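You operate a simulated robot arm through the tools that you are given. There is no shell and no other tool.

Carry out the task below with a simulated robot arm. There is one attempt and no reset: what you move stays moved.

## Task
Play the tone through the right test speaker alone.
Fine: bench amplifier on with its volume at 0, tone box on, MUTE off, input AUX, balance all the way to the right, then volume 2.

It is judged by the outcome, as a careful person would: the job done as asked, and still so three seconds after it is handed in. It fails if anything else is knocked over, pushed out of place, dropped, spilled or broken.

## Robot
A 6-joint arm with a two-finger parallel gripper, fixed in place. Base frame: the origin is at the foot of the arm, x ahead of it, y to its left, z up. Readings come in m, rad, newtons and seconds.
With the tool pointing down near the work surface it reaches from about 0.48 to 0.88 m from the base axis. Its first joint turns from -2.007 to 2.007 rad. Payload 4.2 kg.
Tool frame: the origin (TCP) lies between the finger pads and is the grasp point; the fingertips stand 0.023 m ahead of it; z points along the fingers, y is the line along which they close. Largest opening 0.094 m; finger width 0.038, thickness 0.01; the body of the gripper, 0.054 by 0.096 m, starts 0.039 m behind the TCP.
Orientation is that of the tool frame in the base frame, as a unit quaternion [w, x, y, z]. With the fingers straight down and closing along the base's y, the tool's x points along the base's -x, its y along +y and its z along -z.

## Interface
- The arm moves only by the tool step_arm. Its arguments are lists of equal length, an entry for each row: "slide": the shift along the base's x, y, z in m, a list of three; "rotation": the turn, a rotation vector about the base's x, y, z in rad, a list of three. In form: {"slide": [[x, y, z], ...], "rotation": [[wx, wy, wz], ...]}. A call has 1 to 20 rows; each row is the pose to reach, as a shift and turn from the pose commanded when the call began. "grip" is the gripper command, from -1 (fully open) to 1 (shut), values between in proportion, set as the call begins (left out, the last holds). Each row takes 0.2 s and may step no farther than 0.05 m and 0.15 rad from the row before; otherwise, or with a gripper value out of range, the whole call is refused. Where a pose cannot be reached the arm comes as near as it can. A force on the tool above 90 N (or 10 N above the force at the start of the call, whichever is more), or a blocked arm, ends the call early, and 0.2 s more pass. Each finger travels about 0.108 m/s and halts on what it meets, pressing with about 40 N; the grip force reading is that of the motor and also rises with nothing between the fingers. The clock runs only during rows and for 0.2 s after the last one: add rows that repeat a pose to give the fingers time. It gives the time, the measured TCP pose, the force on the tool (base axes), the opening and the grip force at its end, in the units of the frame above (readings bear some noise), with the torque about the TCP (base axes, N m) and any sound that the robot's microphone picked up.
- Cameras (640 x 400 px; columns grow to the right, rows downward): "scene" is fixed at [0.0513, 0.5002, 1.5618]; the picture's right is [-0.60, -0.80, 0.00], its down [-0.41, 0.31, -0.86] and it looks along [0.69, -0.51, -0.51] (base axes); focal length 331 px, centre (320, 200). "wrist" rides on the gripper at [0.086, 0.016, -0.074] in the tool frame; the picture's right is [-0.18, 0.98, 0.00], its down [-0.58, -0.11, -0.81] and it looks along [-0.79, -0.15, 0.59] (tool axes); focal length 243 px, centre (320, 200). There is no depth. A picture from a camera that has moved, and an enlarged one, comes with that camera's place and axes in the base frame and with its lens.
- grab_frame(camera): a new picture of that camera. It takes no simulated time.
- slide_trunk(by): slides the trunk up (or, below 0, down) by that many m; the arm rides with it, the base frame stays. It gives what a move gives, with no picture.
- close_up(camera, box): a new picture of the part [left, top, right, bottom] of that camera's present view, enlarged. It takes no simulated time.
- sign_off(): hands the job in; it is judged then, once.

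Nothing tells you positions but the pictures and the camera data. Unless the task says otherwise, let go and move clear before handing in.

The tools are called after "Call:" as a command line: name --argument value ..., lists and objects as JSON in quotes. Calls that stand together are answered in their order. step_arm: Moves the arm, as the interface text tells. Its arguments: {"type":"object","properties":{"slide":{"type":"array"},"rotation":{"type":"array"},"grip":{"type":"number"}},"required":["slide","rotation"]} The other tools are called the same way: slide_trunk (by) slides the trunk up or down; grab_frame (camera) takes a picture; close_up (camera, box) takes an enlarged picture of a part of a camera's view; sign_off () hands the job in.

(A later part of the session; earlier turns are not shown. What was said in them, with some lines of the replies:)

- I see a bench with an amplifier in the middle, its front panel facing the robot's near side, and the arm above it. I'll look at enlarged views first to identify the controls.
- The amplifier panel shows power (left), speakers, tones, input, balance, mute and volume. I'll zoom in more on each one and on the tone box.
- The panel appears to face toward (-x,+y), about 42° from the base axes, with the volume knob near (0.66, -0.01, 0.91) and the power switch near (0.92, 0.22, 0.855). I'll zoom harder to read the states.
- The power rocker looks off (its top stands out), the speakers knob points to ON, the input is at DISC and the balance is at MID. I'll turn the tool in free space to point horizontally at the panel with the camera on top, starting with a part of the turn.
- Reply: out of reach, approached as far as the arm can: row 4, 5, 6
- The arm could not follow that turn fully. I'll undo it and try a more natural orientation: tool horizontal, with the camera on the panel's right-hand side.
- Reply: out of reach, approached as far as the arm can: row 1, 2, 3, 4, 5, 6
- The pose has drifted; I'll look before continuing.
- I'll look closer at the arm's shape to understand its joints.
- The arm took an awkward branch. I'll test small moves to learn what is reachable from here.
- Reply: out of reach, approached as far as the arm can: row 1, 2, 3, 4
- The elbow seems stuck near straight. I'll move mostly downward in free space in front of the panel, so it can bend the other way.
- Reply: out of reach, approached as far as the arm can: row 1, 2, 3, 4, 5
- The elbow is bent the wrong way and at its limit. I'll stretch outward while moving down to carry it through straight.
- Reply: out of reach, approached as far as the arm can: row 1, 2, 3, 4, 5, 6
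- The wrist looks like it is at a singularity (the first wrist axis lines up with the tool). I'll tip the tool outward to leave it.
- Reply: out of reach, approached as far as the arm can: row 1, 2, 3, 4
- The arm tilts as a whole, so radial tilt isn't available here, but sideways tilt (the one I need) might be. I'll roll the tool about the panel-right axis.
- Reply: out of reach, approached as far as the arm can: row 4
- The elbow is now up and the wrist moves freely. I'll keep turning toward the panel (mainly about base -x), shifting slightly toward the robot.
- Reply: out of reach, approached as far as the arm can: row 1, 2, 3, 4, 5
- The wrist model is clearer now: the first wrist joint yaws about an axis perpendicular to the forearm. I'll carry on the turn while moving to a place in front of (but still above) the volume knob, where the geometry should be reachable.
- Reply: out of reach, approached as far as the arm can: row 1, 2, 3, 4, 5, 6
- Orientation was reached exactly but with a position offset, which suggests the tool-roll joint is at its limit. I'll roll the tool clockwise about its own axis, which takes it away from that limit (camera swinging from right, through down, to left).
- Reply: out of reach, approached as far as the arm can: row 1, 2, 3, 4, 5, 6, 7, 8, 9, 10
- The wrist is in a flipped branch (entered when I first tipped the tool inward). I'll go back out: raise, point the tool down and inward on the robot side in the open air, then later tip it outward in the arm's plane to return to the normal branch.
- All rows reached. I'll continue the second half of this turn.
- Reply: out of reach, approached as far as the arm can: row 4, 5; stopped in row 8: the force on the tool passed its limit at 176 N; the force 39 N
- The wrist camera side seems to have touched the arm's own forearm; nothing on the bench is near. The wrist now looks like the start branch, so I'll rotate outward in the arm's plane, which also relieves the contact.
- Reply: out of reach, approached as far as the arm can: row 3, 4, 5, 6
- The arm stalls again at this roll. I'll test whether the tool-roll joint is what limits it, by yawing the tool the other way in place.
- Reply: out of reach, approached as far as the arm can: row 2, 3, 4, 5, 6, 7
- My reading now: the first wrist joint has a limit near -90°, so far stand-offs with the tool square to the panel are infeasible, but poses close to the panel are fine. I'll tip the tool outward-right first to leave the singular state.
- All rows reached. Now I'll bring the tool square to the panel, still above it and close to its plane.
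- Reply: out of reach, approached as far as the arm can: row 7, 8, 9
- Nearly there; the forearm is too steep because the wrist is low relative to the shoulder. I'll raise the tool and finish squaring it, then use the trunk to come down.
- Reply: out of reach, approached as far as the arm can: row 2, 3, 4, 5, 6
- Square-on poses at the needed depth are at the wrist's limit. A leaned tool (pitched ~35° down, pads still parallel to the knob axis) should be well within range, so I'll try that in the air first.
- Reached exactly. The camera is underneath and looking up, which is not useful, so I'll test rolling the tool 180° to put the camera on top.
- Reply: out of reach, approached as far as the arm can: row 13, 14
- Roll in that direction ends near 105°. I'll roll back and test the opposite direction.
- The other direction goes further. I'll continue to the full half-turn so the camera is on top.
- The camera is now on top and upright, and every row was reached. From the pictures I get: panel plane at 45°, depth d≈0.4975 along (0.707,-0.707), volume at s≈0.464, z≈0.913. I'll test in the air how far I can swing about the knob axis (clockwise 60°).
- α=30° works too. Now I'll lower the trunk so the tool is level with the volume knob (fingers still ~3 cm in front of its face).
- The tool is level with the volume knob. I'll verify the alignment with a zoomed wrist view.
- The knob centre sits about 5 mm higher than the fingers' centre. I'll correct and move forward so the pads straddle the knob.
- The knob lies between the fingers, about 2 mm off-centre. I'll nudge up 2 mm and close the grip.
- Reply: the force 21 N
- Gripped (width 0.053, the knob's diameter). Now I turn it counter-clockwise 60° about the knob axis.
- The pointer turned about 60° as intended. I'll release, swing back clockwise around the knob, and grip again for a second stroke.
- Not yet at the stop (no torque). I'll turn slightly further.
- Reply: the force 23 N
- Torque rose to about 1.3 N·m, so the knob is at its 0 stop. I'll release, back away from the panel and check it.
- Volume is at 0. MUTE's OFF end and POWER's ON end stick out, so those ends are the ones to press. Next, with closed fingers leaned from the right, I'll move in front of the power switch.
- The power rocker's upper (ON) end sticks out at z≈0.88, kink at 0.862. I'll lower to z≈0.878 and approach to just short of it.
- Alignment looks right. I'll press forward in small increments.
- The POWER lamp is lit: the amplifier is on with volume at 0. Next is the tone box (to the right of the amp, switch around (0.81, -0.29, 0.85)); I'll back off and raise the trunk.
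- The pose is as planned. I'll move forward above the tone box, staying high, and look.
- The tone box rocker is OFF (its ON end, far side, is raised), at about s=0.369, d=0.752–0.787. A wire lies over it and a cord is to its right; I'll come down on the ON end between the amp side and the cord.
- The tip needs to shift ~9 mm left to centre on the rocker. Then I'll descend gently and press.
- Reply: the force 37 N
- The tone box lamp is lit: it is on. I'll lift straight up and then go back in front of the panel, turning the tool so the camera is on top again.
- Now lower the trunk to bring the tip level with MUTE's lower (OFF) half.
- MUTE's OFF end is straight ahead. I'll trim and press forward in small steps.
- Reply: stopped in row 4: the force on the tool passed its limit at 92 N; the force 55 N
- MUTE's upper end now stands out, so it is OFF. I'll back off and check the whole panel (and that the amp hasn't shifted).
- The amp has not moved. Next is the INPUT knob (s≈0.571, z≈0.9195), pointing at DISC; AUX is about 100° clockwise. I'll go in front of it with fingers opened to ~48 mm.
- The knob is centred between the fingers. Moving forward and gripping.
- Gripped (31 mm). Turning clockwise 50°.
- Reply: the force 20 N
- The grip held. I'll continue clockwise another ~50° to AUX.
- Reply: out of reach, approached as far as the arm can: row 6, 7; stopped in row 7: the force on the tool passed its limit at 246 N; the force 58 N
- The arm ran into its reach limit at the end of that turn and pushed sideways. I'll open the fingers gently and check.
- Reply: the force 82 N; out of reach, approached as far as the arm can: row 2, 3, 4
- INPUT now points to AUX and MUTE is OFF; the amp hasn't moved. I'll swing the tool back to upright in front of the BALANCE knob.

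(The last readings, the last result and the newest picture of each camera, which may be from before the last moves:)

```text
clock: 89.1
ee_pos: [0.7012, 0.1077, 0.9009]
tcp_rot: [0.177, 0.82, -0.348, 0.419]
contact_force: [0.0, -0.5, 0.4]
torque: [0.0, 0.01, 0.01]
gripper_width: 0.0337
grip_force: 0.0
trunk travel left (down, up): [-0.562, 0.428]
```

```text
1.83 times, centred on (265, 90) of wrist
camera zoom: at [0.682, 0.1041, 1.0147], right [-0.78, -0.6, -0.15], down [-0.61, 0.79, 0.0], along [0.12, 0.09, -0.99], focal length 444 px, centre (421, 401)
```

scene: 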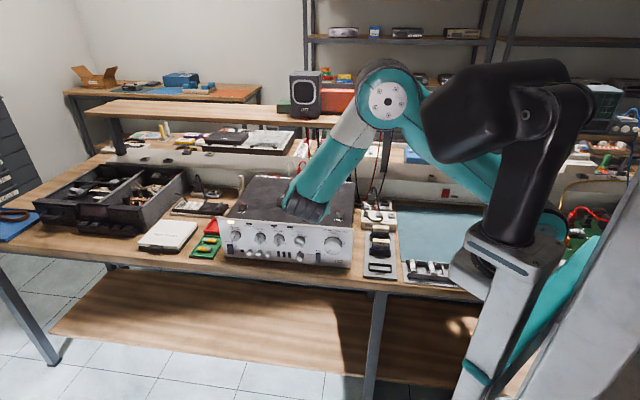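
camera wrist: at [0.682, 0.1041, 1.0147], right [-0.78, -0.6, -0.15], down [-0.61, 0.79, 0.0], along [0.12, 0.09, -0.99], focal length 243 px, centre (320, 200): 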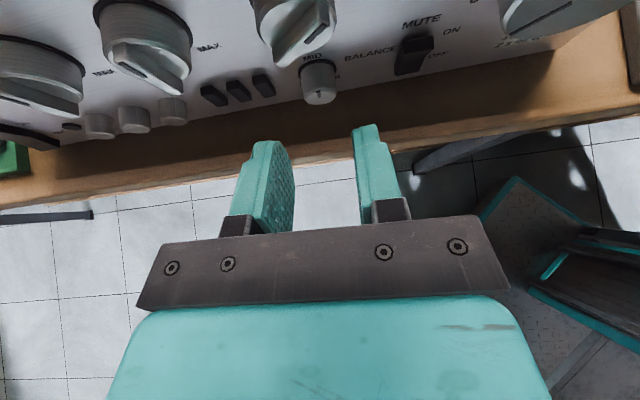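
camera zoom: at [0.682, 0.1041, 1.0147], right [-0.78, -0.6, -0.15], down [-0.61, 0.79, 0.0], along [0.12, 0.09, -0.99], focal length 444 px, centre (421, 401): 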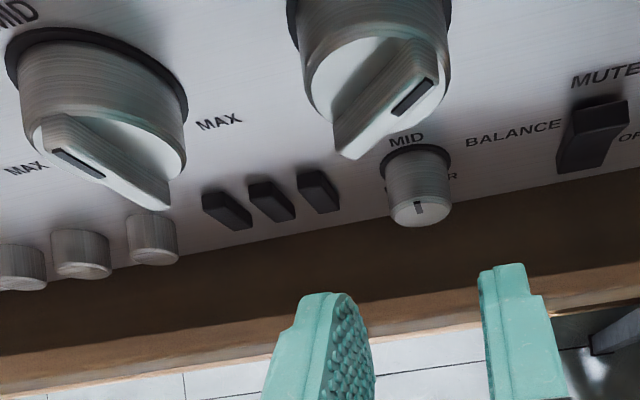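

All other knobs are unchanged (both tones at MID). Balance is at s=0.571, z≈0.857, face at d≈0.479. I'll lower, go in and grip it.

Call:
step_arm --slide '[[-0.0007, -0.0007, -0.02], [-0.0007, -0.0007, -0.044], [0.011, -0.0124, -0.044], [0.022, -0.0234, -0.044], [0.0335, -0.0349, -0.044]]' --rotation '[[0, 0, 0], [0, 0, 0], [0, 0, 0], [0, 0, 0], [0, 0, 0]]'

Call:
grab_frame --camera "wrist"

```text
clock: 90.3
ee_pos: [0.732, 0.0745, 0.8571]
tcp_rot: [0.176, 0.82, -0.347, 0.419]
contact_force: [-14.6, 10.0, 1.0]
torque: [0.09, -0.17, 0.19]
gripper_width: 0.032
grip_force: 0.1
trunk travel left (down, up): [-0.562, 0.428]
```

```text
taken
camera wrist: at [0.7136, 0.0715, 0.971], right [-0.78, -0.61, -0.15], down [-0.61, 0.79, 0.0], along [0.12, 0.09, -0.99], focal length 243 px, centre (320, 200)
```

wrist: 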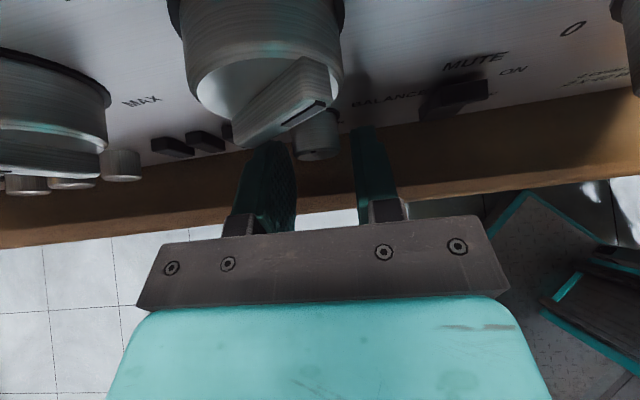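

There's a light contact. I'll zoom in before going further.

Call:
close_up --camera "wrist" --box '[200, 80, 420, 230]'

Call:
close_up --camera "scene" --box '[270, 225, 340, 275]'

```text
2.67 times, centred on (310, 155) of wrist
camera zoom: at [0.7136, 0.0715, 0.971], right [-0.78, -0.61, -0.15], down [-0.61, 0.79, 0.0], along [0.12, 0.09, -0.99], focal length 647 px, centre (347, 320)
```

zoom: 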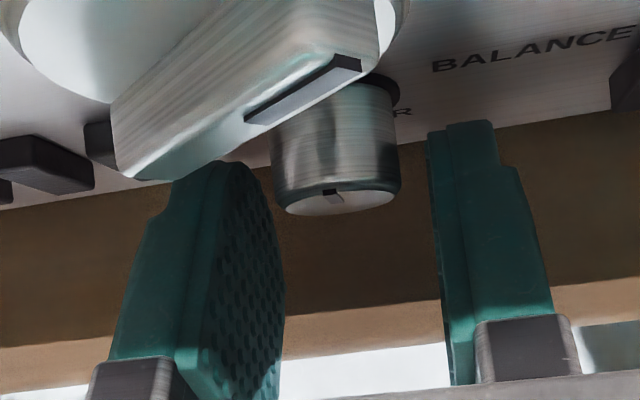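

```text
8.00 times, centred on (305, 250) of scene
camera zoom: at [0.0513, 0.5002, 1.5618], right [-0.6, -0.8, 0.0], down [-0.41, 0.31, -0.86], along [0.69, -0.51, -0.51], focal length 2651 px, centre (440, -200)
```

zoom: 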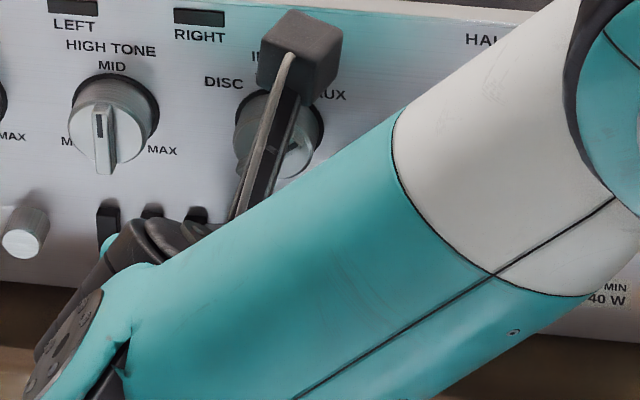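

It's just the fingertips lightly touching the panel face. I'll back off 5 mm and close on the knob.

Call:
step_arm --slide '[[-0.0039, 0.0039, 0], [-0.0039, 0.0039, 0]]' --rotation '[[0, 0, 0], [0, 0, 0]]'

Call:
step_arm --slide '[[0, 0, 0], [0, 0, 0], [0, 0, 0]]' --rotation '[[0, 0, 0], [0, 0, 0], [0, 0, 0]]' --grip 0.8

Call:
close_up --camera "wrist" --box '[200, 80, 420, 230]'

```text
clock: 90.9
ee_pos: [0.7291, 0.075, 0.8559]
tcp_rot: [0.177, 0.818, -0.35, 0.42]
contact_force: [0.8, 0.1, -0.2]
torque: [-0.02, 0.02, 0.0]
gripper_width: 0.034
grip_force: 0.0
trunk travel left (down, up): [-0.562, 0.428]
```

```text
clock: 91.7
ee_pos: [0.7307, 0.0753, 0.856]
tcp_rot: [0.176, 0.819, -0.349, 0.421]
contact_force: [7.5, -3.5, 0.8]
torque: [-0.02, -0.01, 0.71]
gripper_width: 0.0216
grip_force: 44.9
trunk travel left (down, up): [-0.562, 0.428]
```

```text
2.67 times, centred on (310, 155) of wrist
camera zoom: at [0.7116, 0.0726, 0.9707], right [-0.78, -0.6, -0.15], down [-0.61, 0.79, 0.0], along [0.12, 0.09, -0.99], focal length 647 px, centre (347, 320)
```

zoom: 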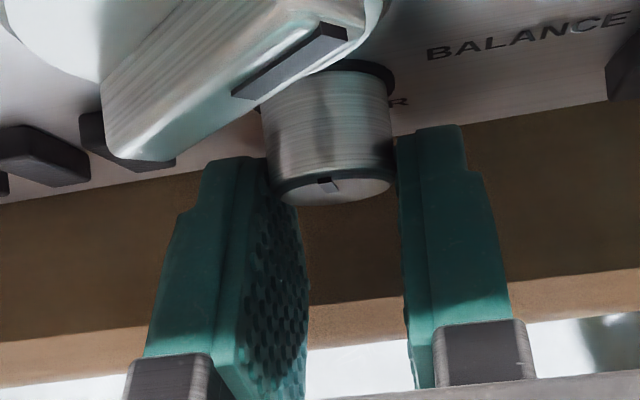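

Gripped (21.6 mm). Turning clockwise ~53°.

Call:
step_arm --slide '[[0, 0, 0], [0, 0, 0], [0, 0, 0], [0, 0, 0], [0, 0, 0], [0, 0, 0], [0, 0, 0]]' --rotation '[[0.05, -0.05, 0], [0.15, -0.15, 0], [0.25, -0.25, 0], [0.35, -0.35, 0], [0.45, -0.45, 0], [0.55, -0.55, 0], [0.654, -0.654, 0]]'

Call:
grab_frame --camera "wrist"

Call:
close_up --camera "scene" --box '[270, 225, 340, 275]'

```text
clock: 93.3
ee_pos: [0.7336, 0.0786, 0.858]
tcp_rot: [-0.214, 0.655, -0.5, 0.525]
contact_force: [39.6, 5.9, 15.6]
torque: [-0.52, -0.38, 0.95]
gripper_width: 0.0217
grip_force: 45.5
trunk travel left (down, up): [-0.562, 0.428]
```

```text
taken
camera wrist: at [0.6531, 0.0149, 0.9135], right [-0.41, -0.24, -0.88], down [-0.65, 0.75, 0.1], along [0.64, 0.61, -0.47], focal length 243 px, centre (320, 200)
```

wrist: 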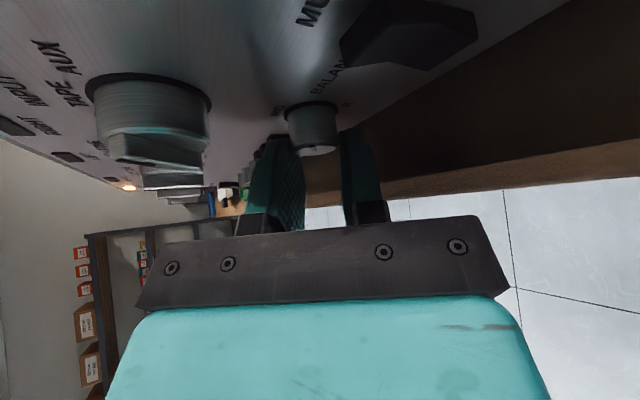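

```text
8.00 times, centred on (305, 250) of scene
camera zoom: at [0.0513, 0.5002, 1.5618], right [-0.6, -0.8, 0.0], down [-0.41, 0.31, -0.86], along [0.69, -0.51, -0.51], focal length 2651 px, centre (440, -200)
```

zoom: 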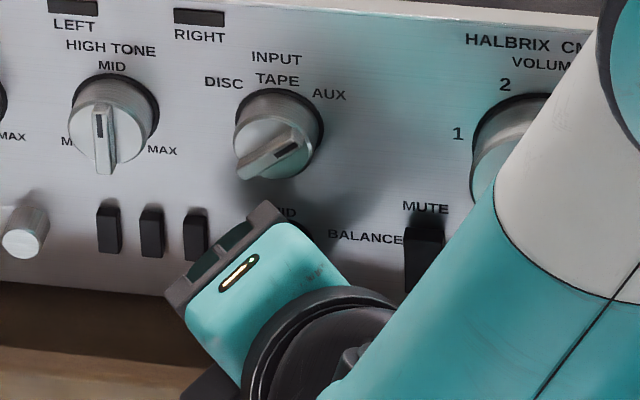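

The grip pulled a bit sideways: the knob centre is ~5 mm higher than I assumed. I'll open, swing back with corrected height, and look at the pointer.

Call:
step_arm --slide '[[0, 0, 0], [0, 0, 0]]' --rotation '[[0, 0, 0], [0, 0, 0]]' --grip 0.277

Call:
step_arm --slide '[[-0.014, 0.014, 0.002], [-0.014, 0.014, 0.003], [-0.014, 0.014, 0.003], [-0.014, 0.014, 0.003], [-0.014, 0.014, 0.003], [-0.014, 0.014, 0.003], [-0.014, 0.014, 0.003]]' --rotation '[[0, 0, 0], [-0.1, 0.1, 0], [-0.2, 0.2, 0], [-0.3, 0.3, 0], [-0.4, 0.4, 0], [-0.5, 0.5, 0], [-0.6, 0.6, 0]]'

Call:
close_up --camera "wrist" --box '[200, 60, 420, 230]'

```text
clock: 93.9
ee_pos: [0.7288, 0.0772, 0.8563]
tcp_rot: [-0.21, 0.656, -0.501, 0.524]
contact_force: [1.2, 3.3, 15.6]
torque: [0.04, -0.2, 0.05]
gripper_width: 0.0285
grip_force: 0.0
trunk travel left (down, up): [-0.562, 0.428]
```

```text
clock: 95.5
ee_pos: [0.7162, 0.0902, 0.8589]
tcp_rot: [0.146, 0.813, -0.364, 0.431]
contact_force: [-0.1, 0.8, 0.6]
torque: [0.02, 0.0, 0.02]
gripper_width: 0.0341
grip_force: 0.1
trunk travel left (down, up): [-0.562, 0.428]
```

```text
2.35 times, centred on (310, 145) of wrist
camera zoom: at [0.6909, 0.0809, 0.9727], right [-0.77, -0.59, -0.22], down [-0.61, 0.79, 0.01], along [0.17, 0.15, -0.97], focal length 571 px, centre (344, 329)
```

zoom: 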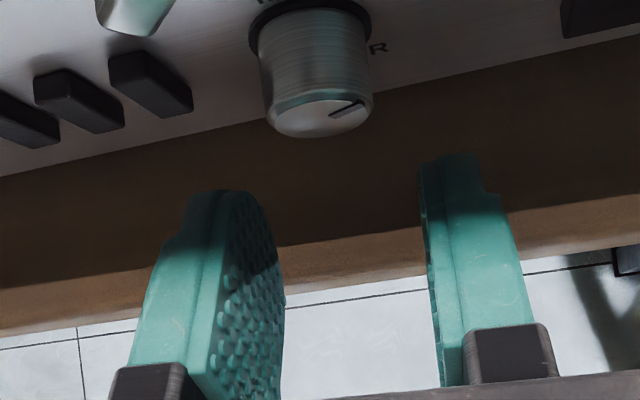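

The pointer turned to about +55°, no slip. I'll regrip for a second stroke with the corrected height.

Call:
step_arm --slide '[[0, 0, 0.002], [0.0075, -0.0075, 0.002], [0.0148, -0.0148, 0.002], [0.0148, -0.0148, 0.002]]' --rotation '[[-0.07, 0.07, 0], [-0.07, 0.07, 0], [-0.07, 0.07, 0], [-0.07, 0.07, 0]]'

Call:
step_arm --slide '[[0, 0, 0], [0, 0, 0], [0, 0, 0]]' --rotation '[[0, 0, 0], [0, 0, 0], [0, 0, 0]]' --grip 0.8

Call:
step_arm --slide '[[0, 0, 0], [0, 0, 0], [0, 0, 0], [0, 0, 0], [0, 0, 0], [0, 0, 0], [0, 0, 0]]' --rotation '[[0.05, -0.05, 0], [0.15, -0.15, 0], [0.25, -0.25, 0], [0.35, -0.35, 0], [0.45, -0.45, 0], [0.55, -0.55, 0], [0.654, -0.654, 0]]'

Call:
grab_frame --camera "wrist"

```text
clock: 96.5
ee_pos: [0.7305, 0.0747, 0.8619]
tcp_rot: [0.185, 0.822, -0.344, 0.415]
contact_force: [0.6, 0.4, -0.3]
torque: [-0.01, 0.0, 0.03]
gripper_width: 0.034
grip_force: 0.0
trunk travel left (down, up): [-0.562, 0.428]
```

```text
clock: 97.3
ee_pos: [0.7312, 0.0746, 0.8616]
tcp_rot: [0.187, 0.821, -0.344, 0.416]
contact_force: [7.6, 2.2, -0.7]
torque: [0.11, 0.06, 0.81]
gripper_width: 0.0216
grip_force: 45.7
trunk travel left (down, up): [-0.562, 0.428]
```

```text
clock: 98.9
ee_pos: [0.7318, 0.0745, 0.8606]
tcp_rot: [-0.199, 0.662, -0.5, 0.522]
contact_force: [-19.7, -4.8, -5.9]
torque: [-0.21, -0.15, 0.35]
gripper_width: 0.0217
grip_force: 45.3
trunk travel left (down, up): [-0.562, 0.428]
```

```text
taken
camera wrist: at [0.6526, 0.0125, 0.9197], right [-0.44, -0.26, -0.86], down [-0.65, 0.76, 0.1], along [0.63, 0.6, -0.49], focal length 243 px, centre (320, 200)
```

wrist: 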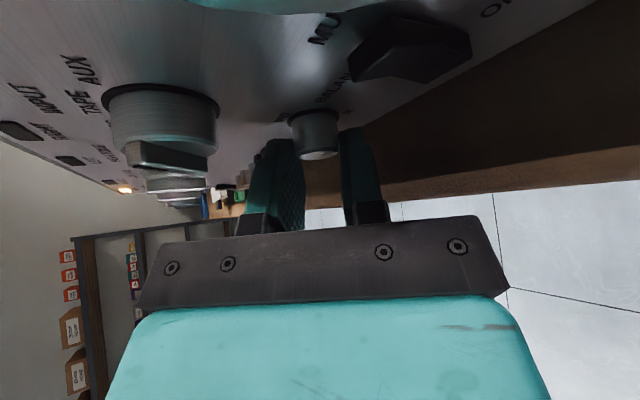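

Second stroke done cleanly (~108° total). Third stroke: release, swing back, and regrip.

Call:
step_arm --slide '[[0, 0, 0], [0, 0, 0], [-0.014, 0.014, 0], [-0.014, 0.014, 0], [-0.014, 0.014, 0], [-0.014, 0.014, 0], [-0.014, 0.014, 0], [-0.014, 0.014, 0], [-0.014, 0.014, 0], [-0.014, 0.014, 0]]' --rotation '[[0, 0, 0], [0, 0, 0], [0, 0, 0], [-0.1, 0.1, 0], [-0.2, 0.2, 0], [-0.3, 0.3, 0], [-0.4, 0.4, 0], [-0.5, 0.5, 0], [-0.6, 0.6, 0], [-0.654, 0.654, 0]]' --grip 0.277

Call:
close_up --camera "wrist" --box '[200, 60, 420, 230]'

```text
clock: 101.1
ee_pos: [0.7167, 0.0891, 0.8621]
tcp_rot: [0.187, 0.822, -0.344, 0.415]
contact_force: [-0.4, -0.3, -0.1]
torque: [-0.02, 0.02, -0.03]
gripper_width: 0.034
grip_force: 0.1
trunk travel left (down, up): [-0.562, 0.428]
```

```text
2.35 times, centred on (310, 145) of wrist
camera zoom: at [0.7, 0.0876, 0.9764], right [-0.78, -0.61, -0.13], down [-0.61, 0.79, 0.0], along [0.1, 0.08, -0.99], focal length 571 px, centre (344, 329)
```

zoom: 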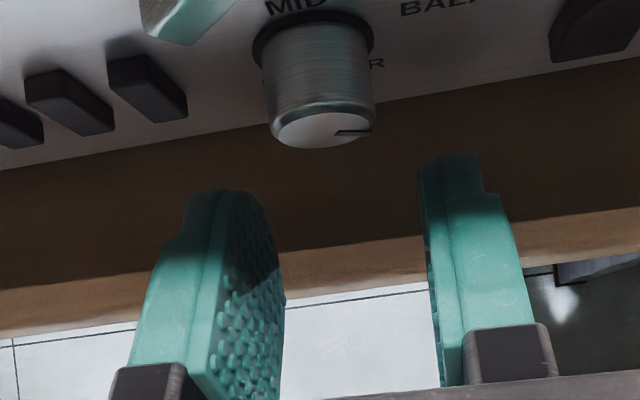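

Pointer is now past horizontal-right. Third stroke until the end stop.

Call:
step_arm --slide '[[0.0075, -0.0075, 0], [0.0146, -0.0146, 0], [0.0146, -0.0146, 0]]' --rotation '[[0, 0, 0], [0, 0, 0], [0, 0, 0]]'

Call:
step_arm --slide '[[0, 0, 0], [0, 0, 0], [0, 0, 0]]' --rotation '[[0, 0, 0], [0, 0, 0], [0, 0, 0]]' --grip 0.8

Call:
step_arm --slide '[[0, 0, 0], [0, 0, 0], [0, 0, 0], [0, 0, 0], [0, 0, 0]]' --rotation '[[0.06, -0.06, 0], [0.14, -0.14, 0], [0.22, -0.22, 0], [0.3, -0.3, 0], [0.33, -0.33, 0]]'

```text
clock: 101.9
ee_pos: [0.7314, 0.0741, 0.8618]
tcp_rot: [0.186, 0.822, -0.344, 0.415]
contact_force: [0.6, 0.2, -0.2]
torque: [0.06, -0.01, -0.04]
gripper_width: 0.0336
grip_force: 0.1
trunk travel left (down, up): [-0.562, 0.428]
```

```text
clock: 102.7
ee_pos: [0.7313, 0.0756, 0.8606]
tcp_rot: [0.186, 0.821, -0.344, 0.416]
contact_force: [6.1, 2.2, 0.3]
torque: [0.0, 0.05, 0.85]
gripper_width: 0.0214
grip_force: 45.2
trunk travel left (down, up): [-0.562, 0.428]
```

```text
clock: 103.9
ee_pos: [0.7315, 0.0755, 0.8606]
tcp_rot: [-0.008, 0.761, -0.435, 0.481]
contact_force: [-12.3, -2.3, -2.1]
torque: [-0.37, 0.02, 0.33]
gripper_width: 0.0218
grip_force: 45.2
trunk travel left (down, up): [-0.562, 0.428]
```

Call:
step_arm --slide '[[0, 0, 0], [0, 0, 0], [0, 0, 0]]' --rotation '[[0.05, -0.05, 0], [0.1, -0.1, 0], [0.1, -0.1, 0]]'

```text
clock: 104.7
ee_pos: [0.73, 0.0734, 0.8612]
tcp_rot: [-0.069, 0.735, -0.456, 0.497]
contact_force: [-16.0, -5.9, -3.1]
torque: [-0.21, 0.22, 0.43]
gripper_width: 0.0216
grip_force: 44.9
trunk travel left (down, up): [-0.562, 0.428]
```

Call:
step_arm --slide '[[0, 0, 0], [0, 0, 0], [-0.014, 0.014, 0], [-0.02, 0.02, 0], [-0.02, 0.02, 0], [-0.02, 0.02, 0], [-0.02, 0.02, 0], [-0.02, 0.02, 0]]' --rotation '[[0, 0, 0], [0, 0, 0], [0, 0, 0], [-0.1, 0.1, 0], [-0.2, 0.2, 0], [-0.3, 0.3, 0], [-0.4, 0.4, 0], [-0.43, 0.43, 0]]' --grip 0.277

Call:
close_up --camera "wrist" --box '[200, 40, 420, 210]'

Call:
close_up --camera "scene" --box '[270, 225, 340, 275]'

```text
clock: 106.5
ee_pos: [0.7128, 0.0949, 0.862]
tcp_rot: [0.188, 0.821, -0.344, 0.414]
contact_force: [-0.8, -0.1, 0.0]
torque: [-0.01, 0.03, 0.02]
gripper_width: 0.0339
grip_force: 0.0
trunk travel left (down, up): [-0.562, 0.428]
```

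```text
2.35 times, centred on (310, 125) of wrist
camera zoom: at [0.6951, 0.0937, 0.9764], right [-0.78, -0.61, -0.13], down [-0.61, 0.79, 0.0], along [0.1, 0.08, -0.99], focal length 571 px, centre (344, 376)
```

zoom: 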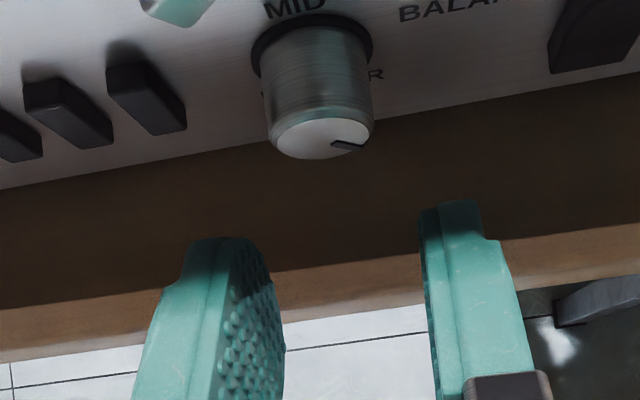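

```text
8.00 times, centred on (305, 250) of scene
camera zoom: at [0.0513, 0.5002, 1.5618], right [-0.6, -0.8, 0.0], down [-0.41, 0.31, -0.86], along [0.69, -0.51, -0.51], focal length 2651 px, centre (440, -200)
```

zoom: 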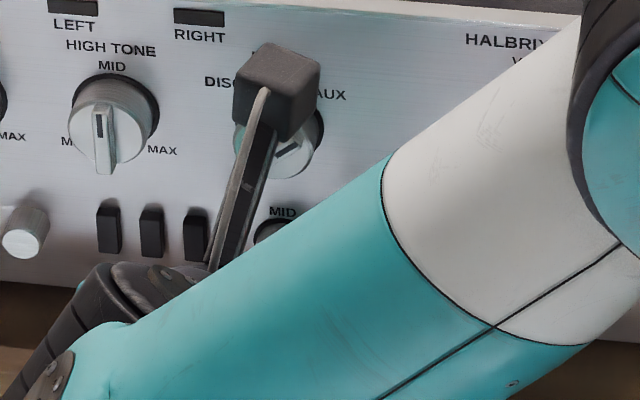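

The balance is at its right stop (~135°, beside R). Now back to the volume knob for the final step.

Call:
step_arm --slide '[[-0.012, 0.012, 0.01], [-0.03, -0.006, 0.03], [-0.05, -0.026, 0.05], [-0.07, -0.046, 0.0568], [-0.0873, -0.0632, 0.0568], [-0.0873, -0.0632, 0.0568]]' --rotation '[[0, 0, 0], [0, 0, 0], [0, 0, 0], [0, 0, 0], [0, 0, 0], [0, 0, 0]]' --grip -0.8

Call:
grab_frame --camera "wrist"

Call:
close_up --camera "wrist" --box '[120, 20, 300, 150]'

```text
clock: 107.9
ee_pos: [0.626, 0.0305, 0.9193]
tcp_rot: [0.185, 0.822, -0.344, 0.415]
contact_force: [0.2, -0.2, -0.5]
torque: [-0.02, -0.01, 0.01]
gripper_width: 0.0849
grip_force: 0.1
trunk travel left (down, up): [-0.562, 0.428]
```

```text
taken
camera wrist: at [0.6093, 0.0303, 1.0337], right [-0.78, -0.61, -0.13], down [-0.61, 0.79, 0.0], along [0.1, 0.08, -0.99], focal length 243 px, centre (320, 200)
```

wrist: 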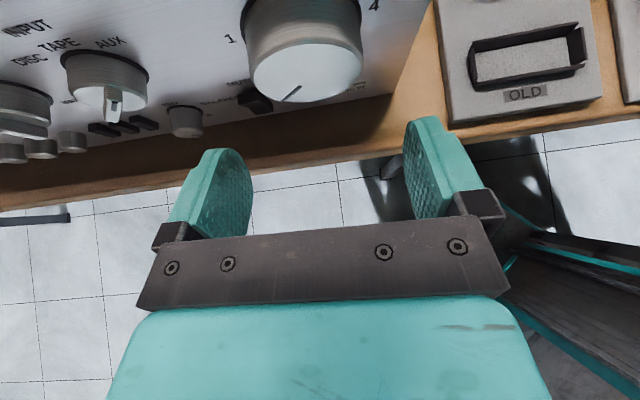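

```text
3.08 times, centred on (210, 85) of wrist
camera zoom: at [0.6093, 0.0303, 1.0337], right [-0.78, -0.61, -0.13], down [-0.61, 0.79, 0.0], along [0.1, 0.08, -0.99], focal length 746 px, centre (658, 554)
```

zoom: 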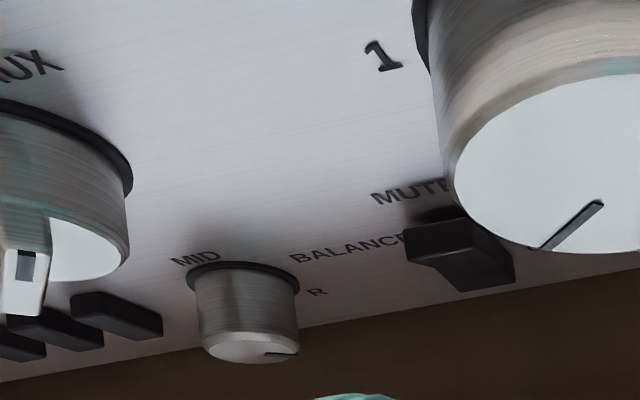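

Everything is as expected. I'll go in, grip the volume knob and turn it clockwise 54°.

Call:
step_arm --slide '[[0.0095, -0.0095, -0.0005], [0.019, -0.019, -0.0005], [0.028, -0.0275, -0.0005], [0.028, -0.0275, -0.0005]]' --rotation '[[0, 0, 0], [0, 0, 0], [0, 0, 0], [0, 0, 0]]'

Call:
step_arm --slide '[[0, 0, 0], [0, 0, 0], [0, 0, 0]]' --rotation '[[0, 0, 0], [0, 0, 0], [0, 0, 0]]' --grip 0.2

Call:
step_arm --slide '[[0, 0, 0], [0, 0, 0], [0, 0, 0], [0, 0, 0], [0, 0, 0], [0, 0, 0], [0, 0, 0]]' --rotation '[[0.06, -0.06, 0], [0.16, -0.16, 0], [0.26, -0.26, 0], [0.36, -0.36, 0], [0.46, -0.46, 0], [0.56, -0.56, 0], [0.666, -0.666, 0]]'

Call:
grab_frame --camera "wrist"

```text
clock: 108.9
ee_pos: [0.6545, 0.0043, 0.9177]
tcp_rot: [0.186, 0.821, -0.344, 0.415]
contact_force: [-0.7, -0.6, -0.5]
torque: [0.0, -0.03, -0.01]
gripper_width: 0.0847
grip_force: 0.0
trunk travel left (down, up): [-0.562, 0.428]
```

```text
clock: 109.7
ee_pos: [0.6544, 0.0052, 0.9176]
tcp_rot: [0.187, 0.821, -0.344, 0.416]
contact_force: [-4.2, -3.3, -0.7]
torque: [-0.11, -0.11, 0.59]
gripper_width: 0.0538
grip_force: 45.2
trunk travel left (down, up): [-0.562, 0.428]
```

```text
clock: 111.3
ee_pos: [0.6521, 0.0049, 0.9184]
tcp_rot: [-0.209, 0.658, -0.499, 0.524]
contact_force: [20.7, 2.0, 2.8]
torque: [-0.91, -0.89, 0.31]
gripper_width: 0.0535
grip_force: 45.5
trunk travel left (down, up): [-0.562, 0.428]
```

```text
taken
camera wrist: at [0.5749, -0.0582, 0.9746], right [-0.42, -0.25, -0.87], down [-0.65, 0.75, 0.1], along [0.63, 0.61, -0.48], focal length 243 px, centre (320, 200)
```

wrist: 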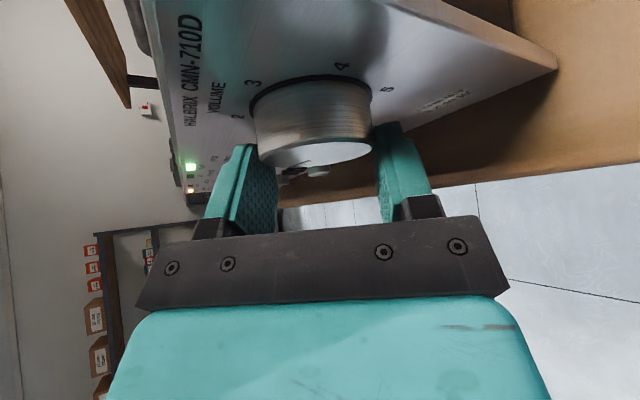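

A green lamp is lit on the panel. I'll check which one it is.

Call:
close_up --camera "scene" --box '[210, 170, 370, 270]'

Call:
close_up --camera "scene" --box '[280, 60, 440, 160]'

```text
4.00 times, centred on (290, 220) of scene
camera zoom: at [0.0513, 0.5002, 1.5618], right [-0.6, -0.8, 0.0], down [-0.41, 0.31, -0.86], along [0.69, -0.51, -0.51], focal length 1325 px, centre (440, 120)
```

zoom: 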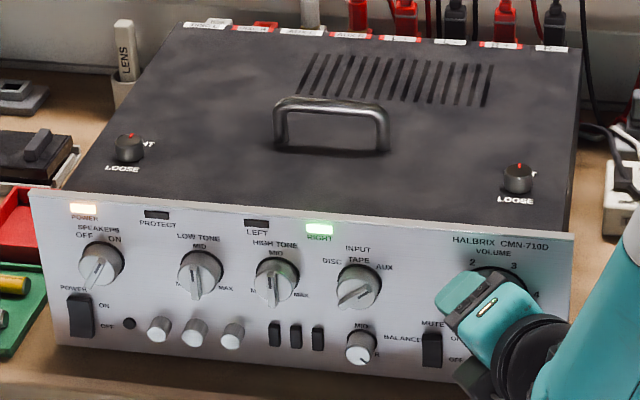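

```text
4.00 times, centred on (360, 110) of scene
camera zoom: at [0.0513, 0.5002, 1.5618], right [-0.6, -0.8, 0.0], down [-0.41, 0.31, -0.86], along [0.69, -0.51, -0.51], focal length 1325 px, centre (160, 560)
```

zoom: 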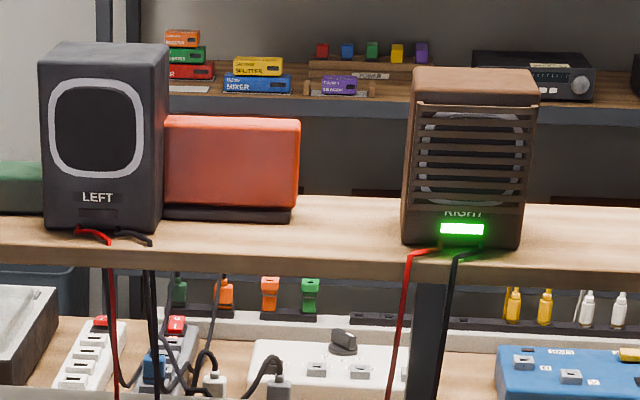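

Only the RIGHT speaker and RIGHT lamp are active. Second volume stroke: release, swing back and regrip.

Call:
step_arm --slide '[[0, 0, 0], [0, 0, 0], [0.0005, 0, 0], [0.001, 0, 0], [0.0015, 0, 0], [0.0015, 0, 0], [0.0015, 0, 0], [0.0015, 0, 0], [0.0015, 0, 0]]' --rotation '[[0, 0, 0], [0, 0, 0], [-0.1, 0.1, 0], [-0.2, 0.2, 0], [-0.3, 0.3, 0], [-0.4, 0.4, 0], [-0.5, 0.5, 0], [-0.6, 0.6, 0], [-0.666, 0.666, 0]]' --grip -0.8

Call:
close_up --camera "wrist" --box '[180, 20, 440, 200]'

```text
clock: 113.3
ee_pos: [0.6546, 0.0044, 0.9176]
tcp_rot: [0.187, 0.822, -0.343, 0.415]
contact_force: [-0.1, 0.4, -0.2]
torque: [0.0, -0.02, 0.0]
gripper_width: 0.0848
grip_force: 0.0
trunk travel left (down, up): [-0.562, 0.428]
```

```text
2.22 times, centred on (310, 110) of wrist
camera zoom: at [0.6369, 0.003, 1.0328], right [-0.78, -0.61, -0.13], down [-0.61, 0.79, 0.0], along [0.1, 0.08, -0.99], focal length 539 px, centre (342, 400)
```

zoom: 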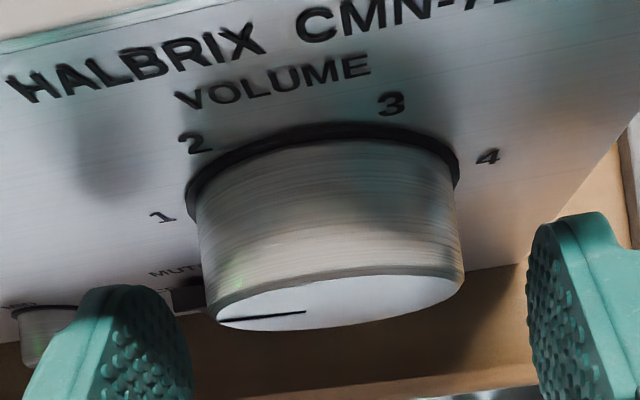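

Call:
step_arm --slide '[[0, 0, 0], [0, 0, 0], [0, 0, 0]]' --rotation '[[0, 0, 0], [0, 0, 0], [0, 0, 0]]' --grip 0.2

Call:
step_arm --slide '[[0, 0, 0], [0, 0, 0], [0, 0, 0], [0, 0, 0], [0, 0, 0], [0, 0, 0], [0, 0, 0]]' --rotation '[[0.06, -0.06, 0], [0.16, -0.16, 0], [0.26, -0.26, 0], [0.36, -0.36, 0], [0.46, -0.46, 0], [0.56, -0.56, 0], [0.666, -0.666, 0]]'

Call:
step_arm --slide '[[0, 0, 0], [0, 0, 0], [-0.012, 0.012, 0], [-0.024, 0.024, 0], [-0.04, 0.04, 0]]' --rotation '[[0, 0, 0], [0, 0, 0], [0, 0, 0], [0, 0, 0], [0, 0, 0]]' --grip -0.8

Call:
close_up --camera "scene" --box '[285, 225, 355, 270]'

Call:
grab_frame --camera "wrist"

```text
clock: 114.1
ee_pos: [0.6526, 0.0046, 0.9184]
tcp_rot: [0.185, 0.821, -0.343, 0.416]
contact_force: [-1.4, -0.7, 0.0]
torque: [0.12, 0.15, 0.52]
gripper_width: 0.0529
grip_force: 44.3
trunk travel left (down, up): [-0.562, 0.428]
```

```text
clock: 115.7
ee_pos: [0.654, 0.0048, 0.9182]
tcp_rot: [-0.208, 0.658, -0.499, 0.524]
contact_force: [-0.5, 0.4, 0.6]
torque: [-1.04, -1.04, 0.39]
gripper_width: 0.0525
grip_force: 45.4
trunk travel left (down, up): [-0.562, 0.428]
```

```text
clock: 116.9
ee_pos: [0.6144, 0.042, 0.9178]
tcp_rot: [-0.208, 0.658, -0.499, 0.524]
contact_force: [0.2, 0.4, 0.0]
torque: [-0.02, -0.06, 0.01]
gripper_width: 0.0847
grip_force: 0.1
trunk travel left (down, up): [-0.562, 0.428]
```

```text
8.89 times, centred on (320, 248) of scene
camera zoom: at [0.0513, 0.5002, 1.5618], right [-0.6, -0.8, 0.0], down [-0.41, 0.31, -0.86], along [0.69, -0.51, -0.51], focal length 2945 px, centre (320, -222)
```

zoom: 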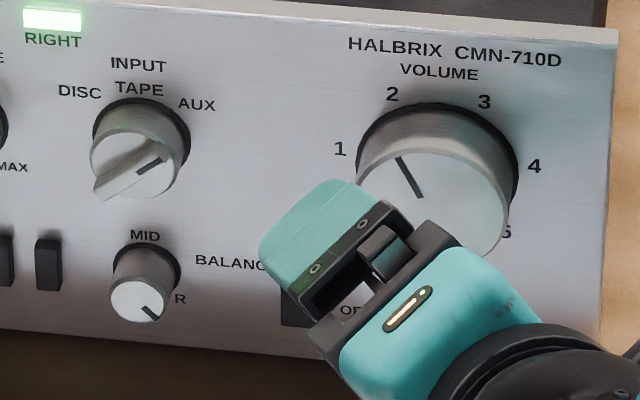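

```text
taken
camera wrist: at [0.5357, -0.0206, 0.9751], right [-0.42, -0.25, -0.87], down [-0.65, 0.76, 0.1], along [0.63, 0.61, -0.48], focal length 243 px, centre (320, 200)
```

wrist: 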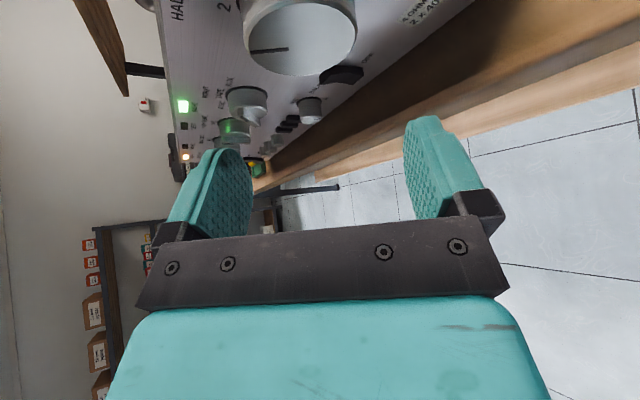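

Volume reads about 2, INPUT at AUX, BALANCE at R. A closer look to verify precisely.

Call:
close_up --camera "scene" --box '[320, 232, 345, 252]'

Call:
close_up --camera "scene" --box '[294, 250, 309, 262]'

```text
16.00 times, centred on (332, 242) of scene
camera zoom: at [0.0513, 0.5002, 1.5618], right [-0.6, -0.8, 0.0], down [-0.41, 0.31, -0.86], along [0.69, -0.51, -0.51], focal length 5302 px, centre (120, -472)
```

zoom: 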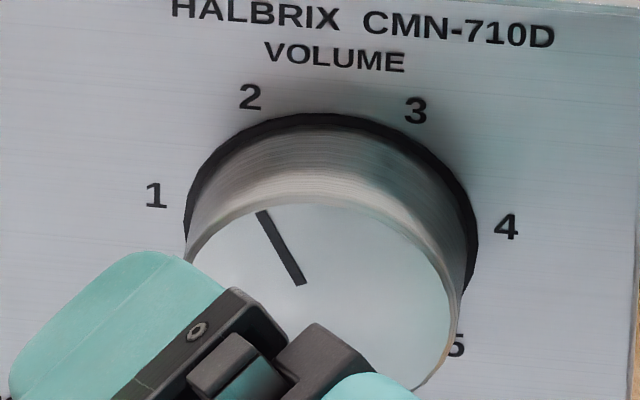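

```text
16.00 times, centred on (302, 256) of scene
camera zoom: at [0.0513, 0.5002, 1.5618], right [-0.6, -0.8, 0.0], down [-0.41, 0.31, -0.86], along [0.69, -0.51, -0.51], focal length 5302 px, centre (616, -696)
```

zoom: 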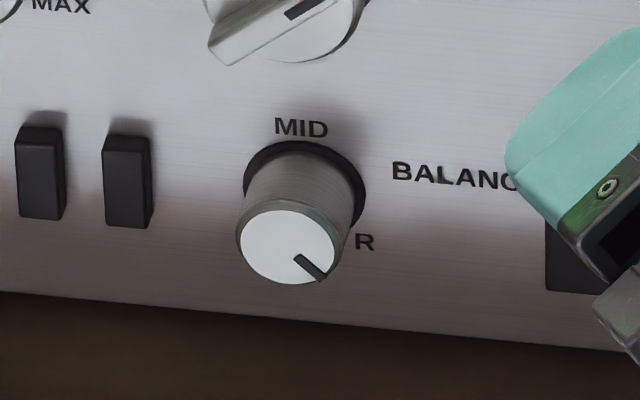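

All settings are right: volume ≈2, balance fully right, AUX, MUTE off. I'll move clear by raising the trunk and take a last look.

Call:
slide_trunk --by 0.25

Call:
grab_frame --camera "scene"

Call:
close_up --camera "scene" --box '[210, 170, 410, 280]'

Call:
close_up --camera "scene" --box '[285, 225, 355, 270]'

```text
clock: 119.5
ee_pos: [0.6153, 0.0427, 1.1688]
tcp_rot: [-0.208, 0.658, -0.5, 0.523]
contact_force: [0.1, -0.4, 0.7]
torque: [-0.01, -0.01, 0.0]
gripper_width: 0.0847
grip_force: 0.1
trunk travel left (down, up): [-0.812, 0.178]
```

```text
taken
```

scene: 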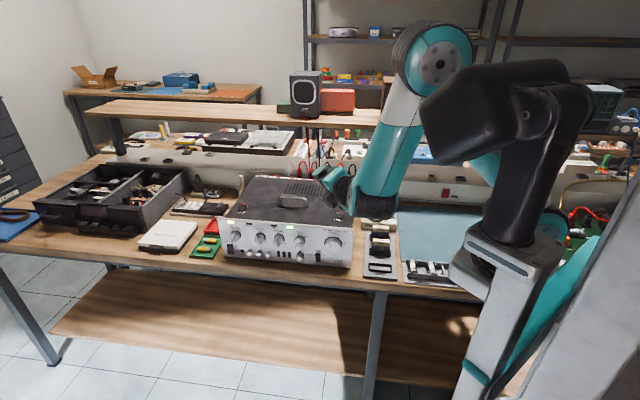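

```text
3.20 times, centred on (310, 225) of scene
camera zoom: at [0.0513, 0.5002, 1.5618], right [-0.6, -0.8, 0.0], down [-0.41, 0.31, -0.86], along [0.69, -0.51, -0.51], focal length 1060 px, centre (352, 120)
```

zoom: 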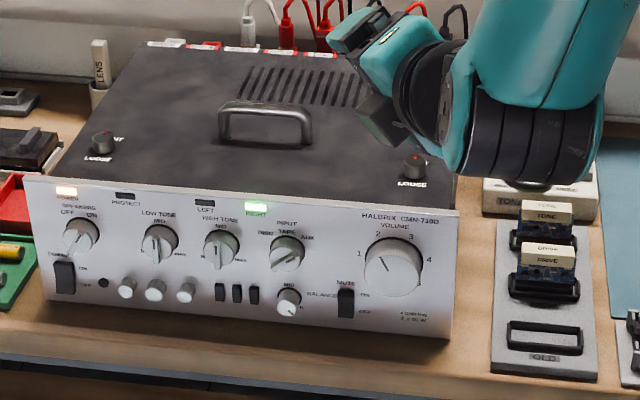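

```text
8.89 times, centred on (320, 248) of scene
camera zoom: at [0.0513, 0.5002, 1.5618], right [-0.6, -0.8, 0.0], down [-0.41, 0.31, -0.86], along [0.69, -0.51, -0.51], focal length 2945 px, centre (320, -222)
```

zoom: 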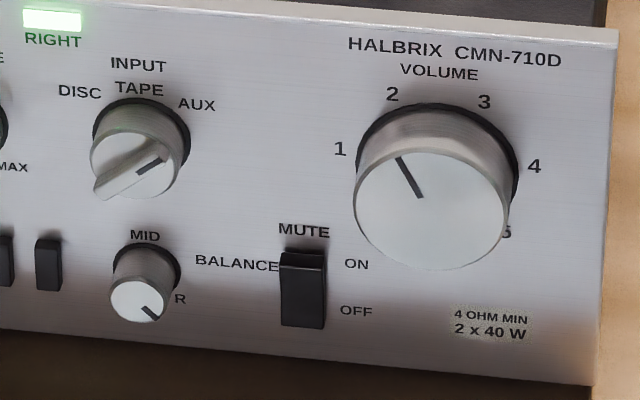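

The amplifier is on, the RIGHT lamp is lit and LEFT and PROTECT are dark. INPUT is at AUX, MUTE is off, BALANCE is fully right and VOLUME is at 2. Nothing has shifted and the arm is clear, so I'm handing the job in.

Call:
sign_off

```text
The job is handed in.
```

The tone should now be playing through the right test speaker alone. The lamp on the right speaker lit up while the left speaker's stayed dark. I'm going by the lamps, because the robot's microphone didn't report any sound.

| Control | Final setting | How I checked it |
|---|---|---|
| Amplifier power | On, switched on with volume at 0 | POWER lamp lit, PROTECT dark |
| Tone box | On | Its lamp came on when I pressed the switch |
| MUTE | Off | OFF side of the switch pressed in |
| Input | AUX | Pointer lines up with AUX |
| Balance | All the way right | Turned to its stop, pointer at R |
| Volume | 2 | Pointer reads about 2.04 |

While turning the input knob, the arm reached the end of its range. It pushed sideways with about 246 N before it stopped. The knob still landed on AUX, the amplifier had not moved, and both tone knobs were still at MID.

Early on, the gripper also bumped something in mid-air, most likely the arm itself, well away from the bench. The scene and close-up views at the end showed nothing on the bench knocked over or out of place.

I let go of the controls and raised the arm clear before handing in.
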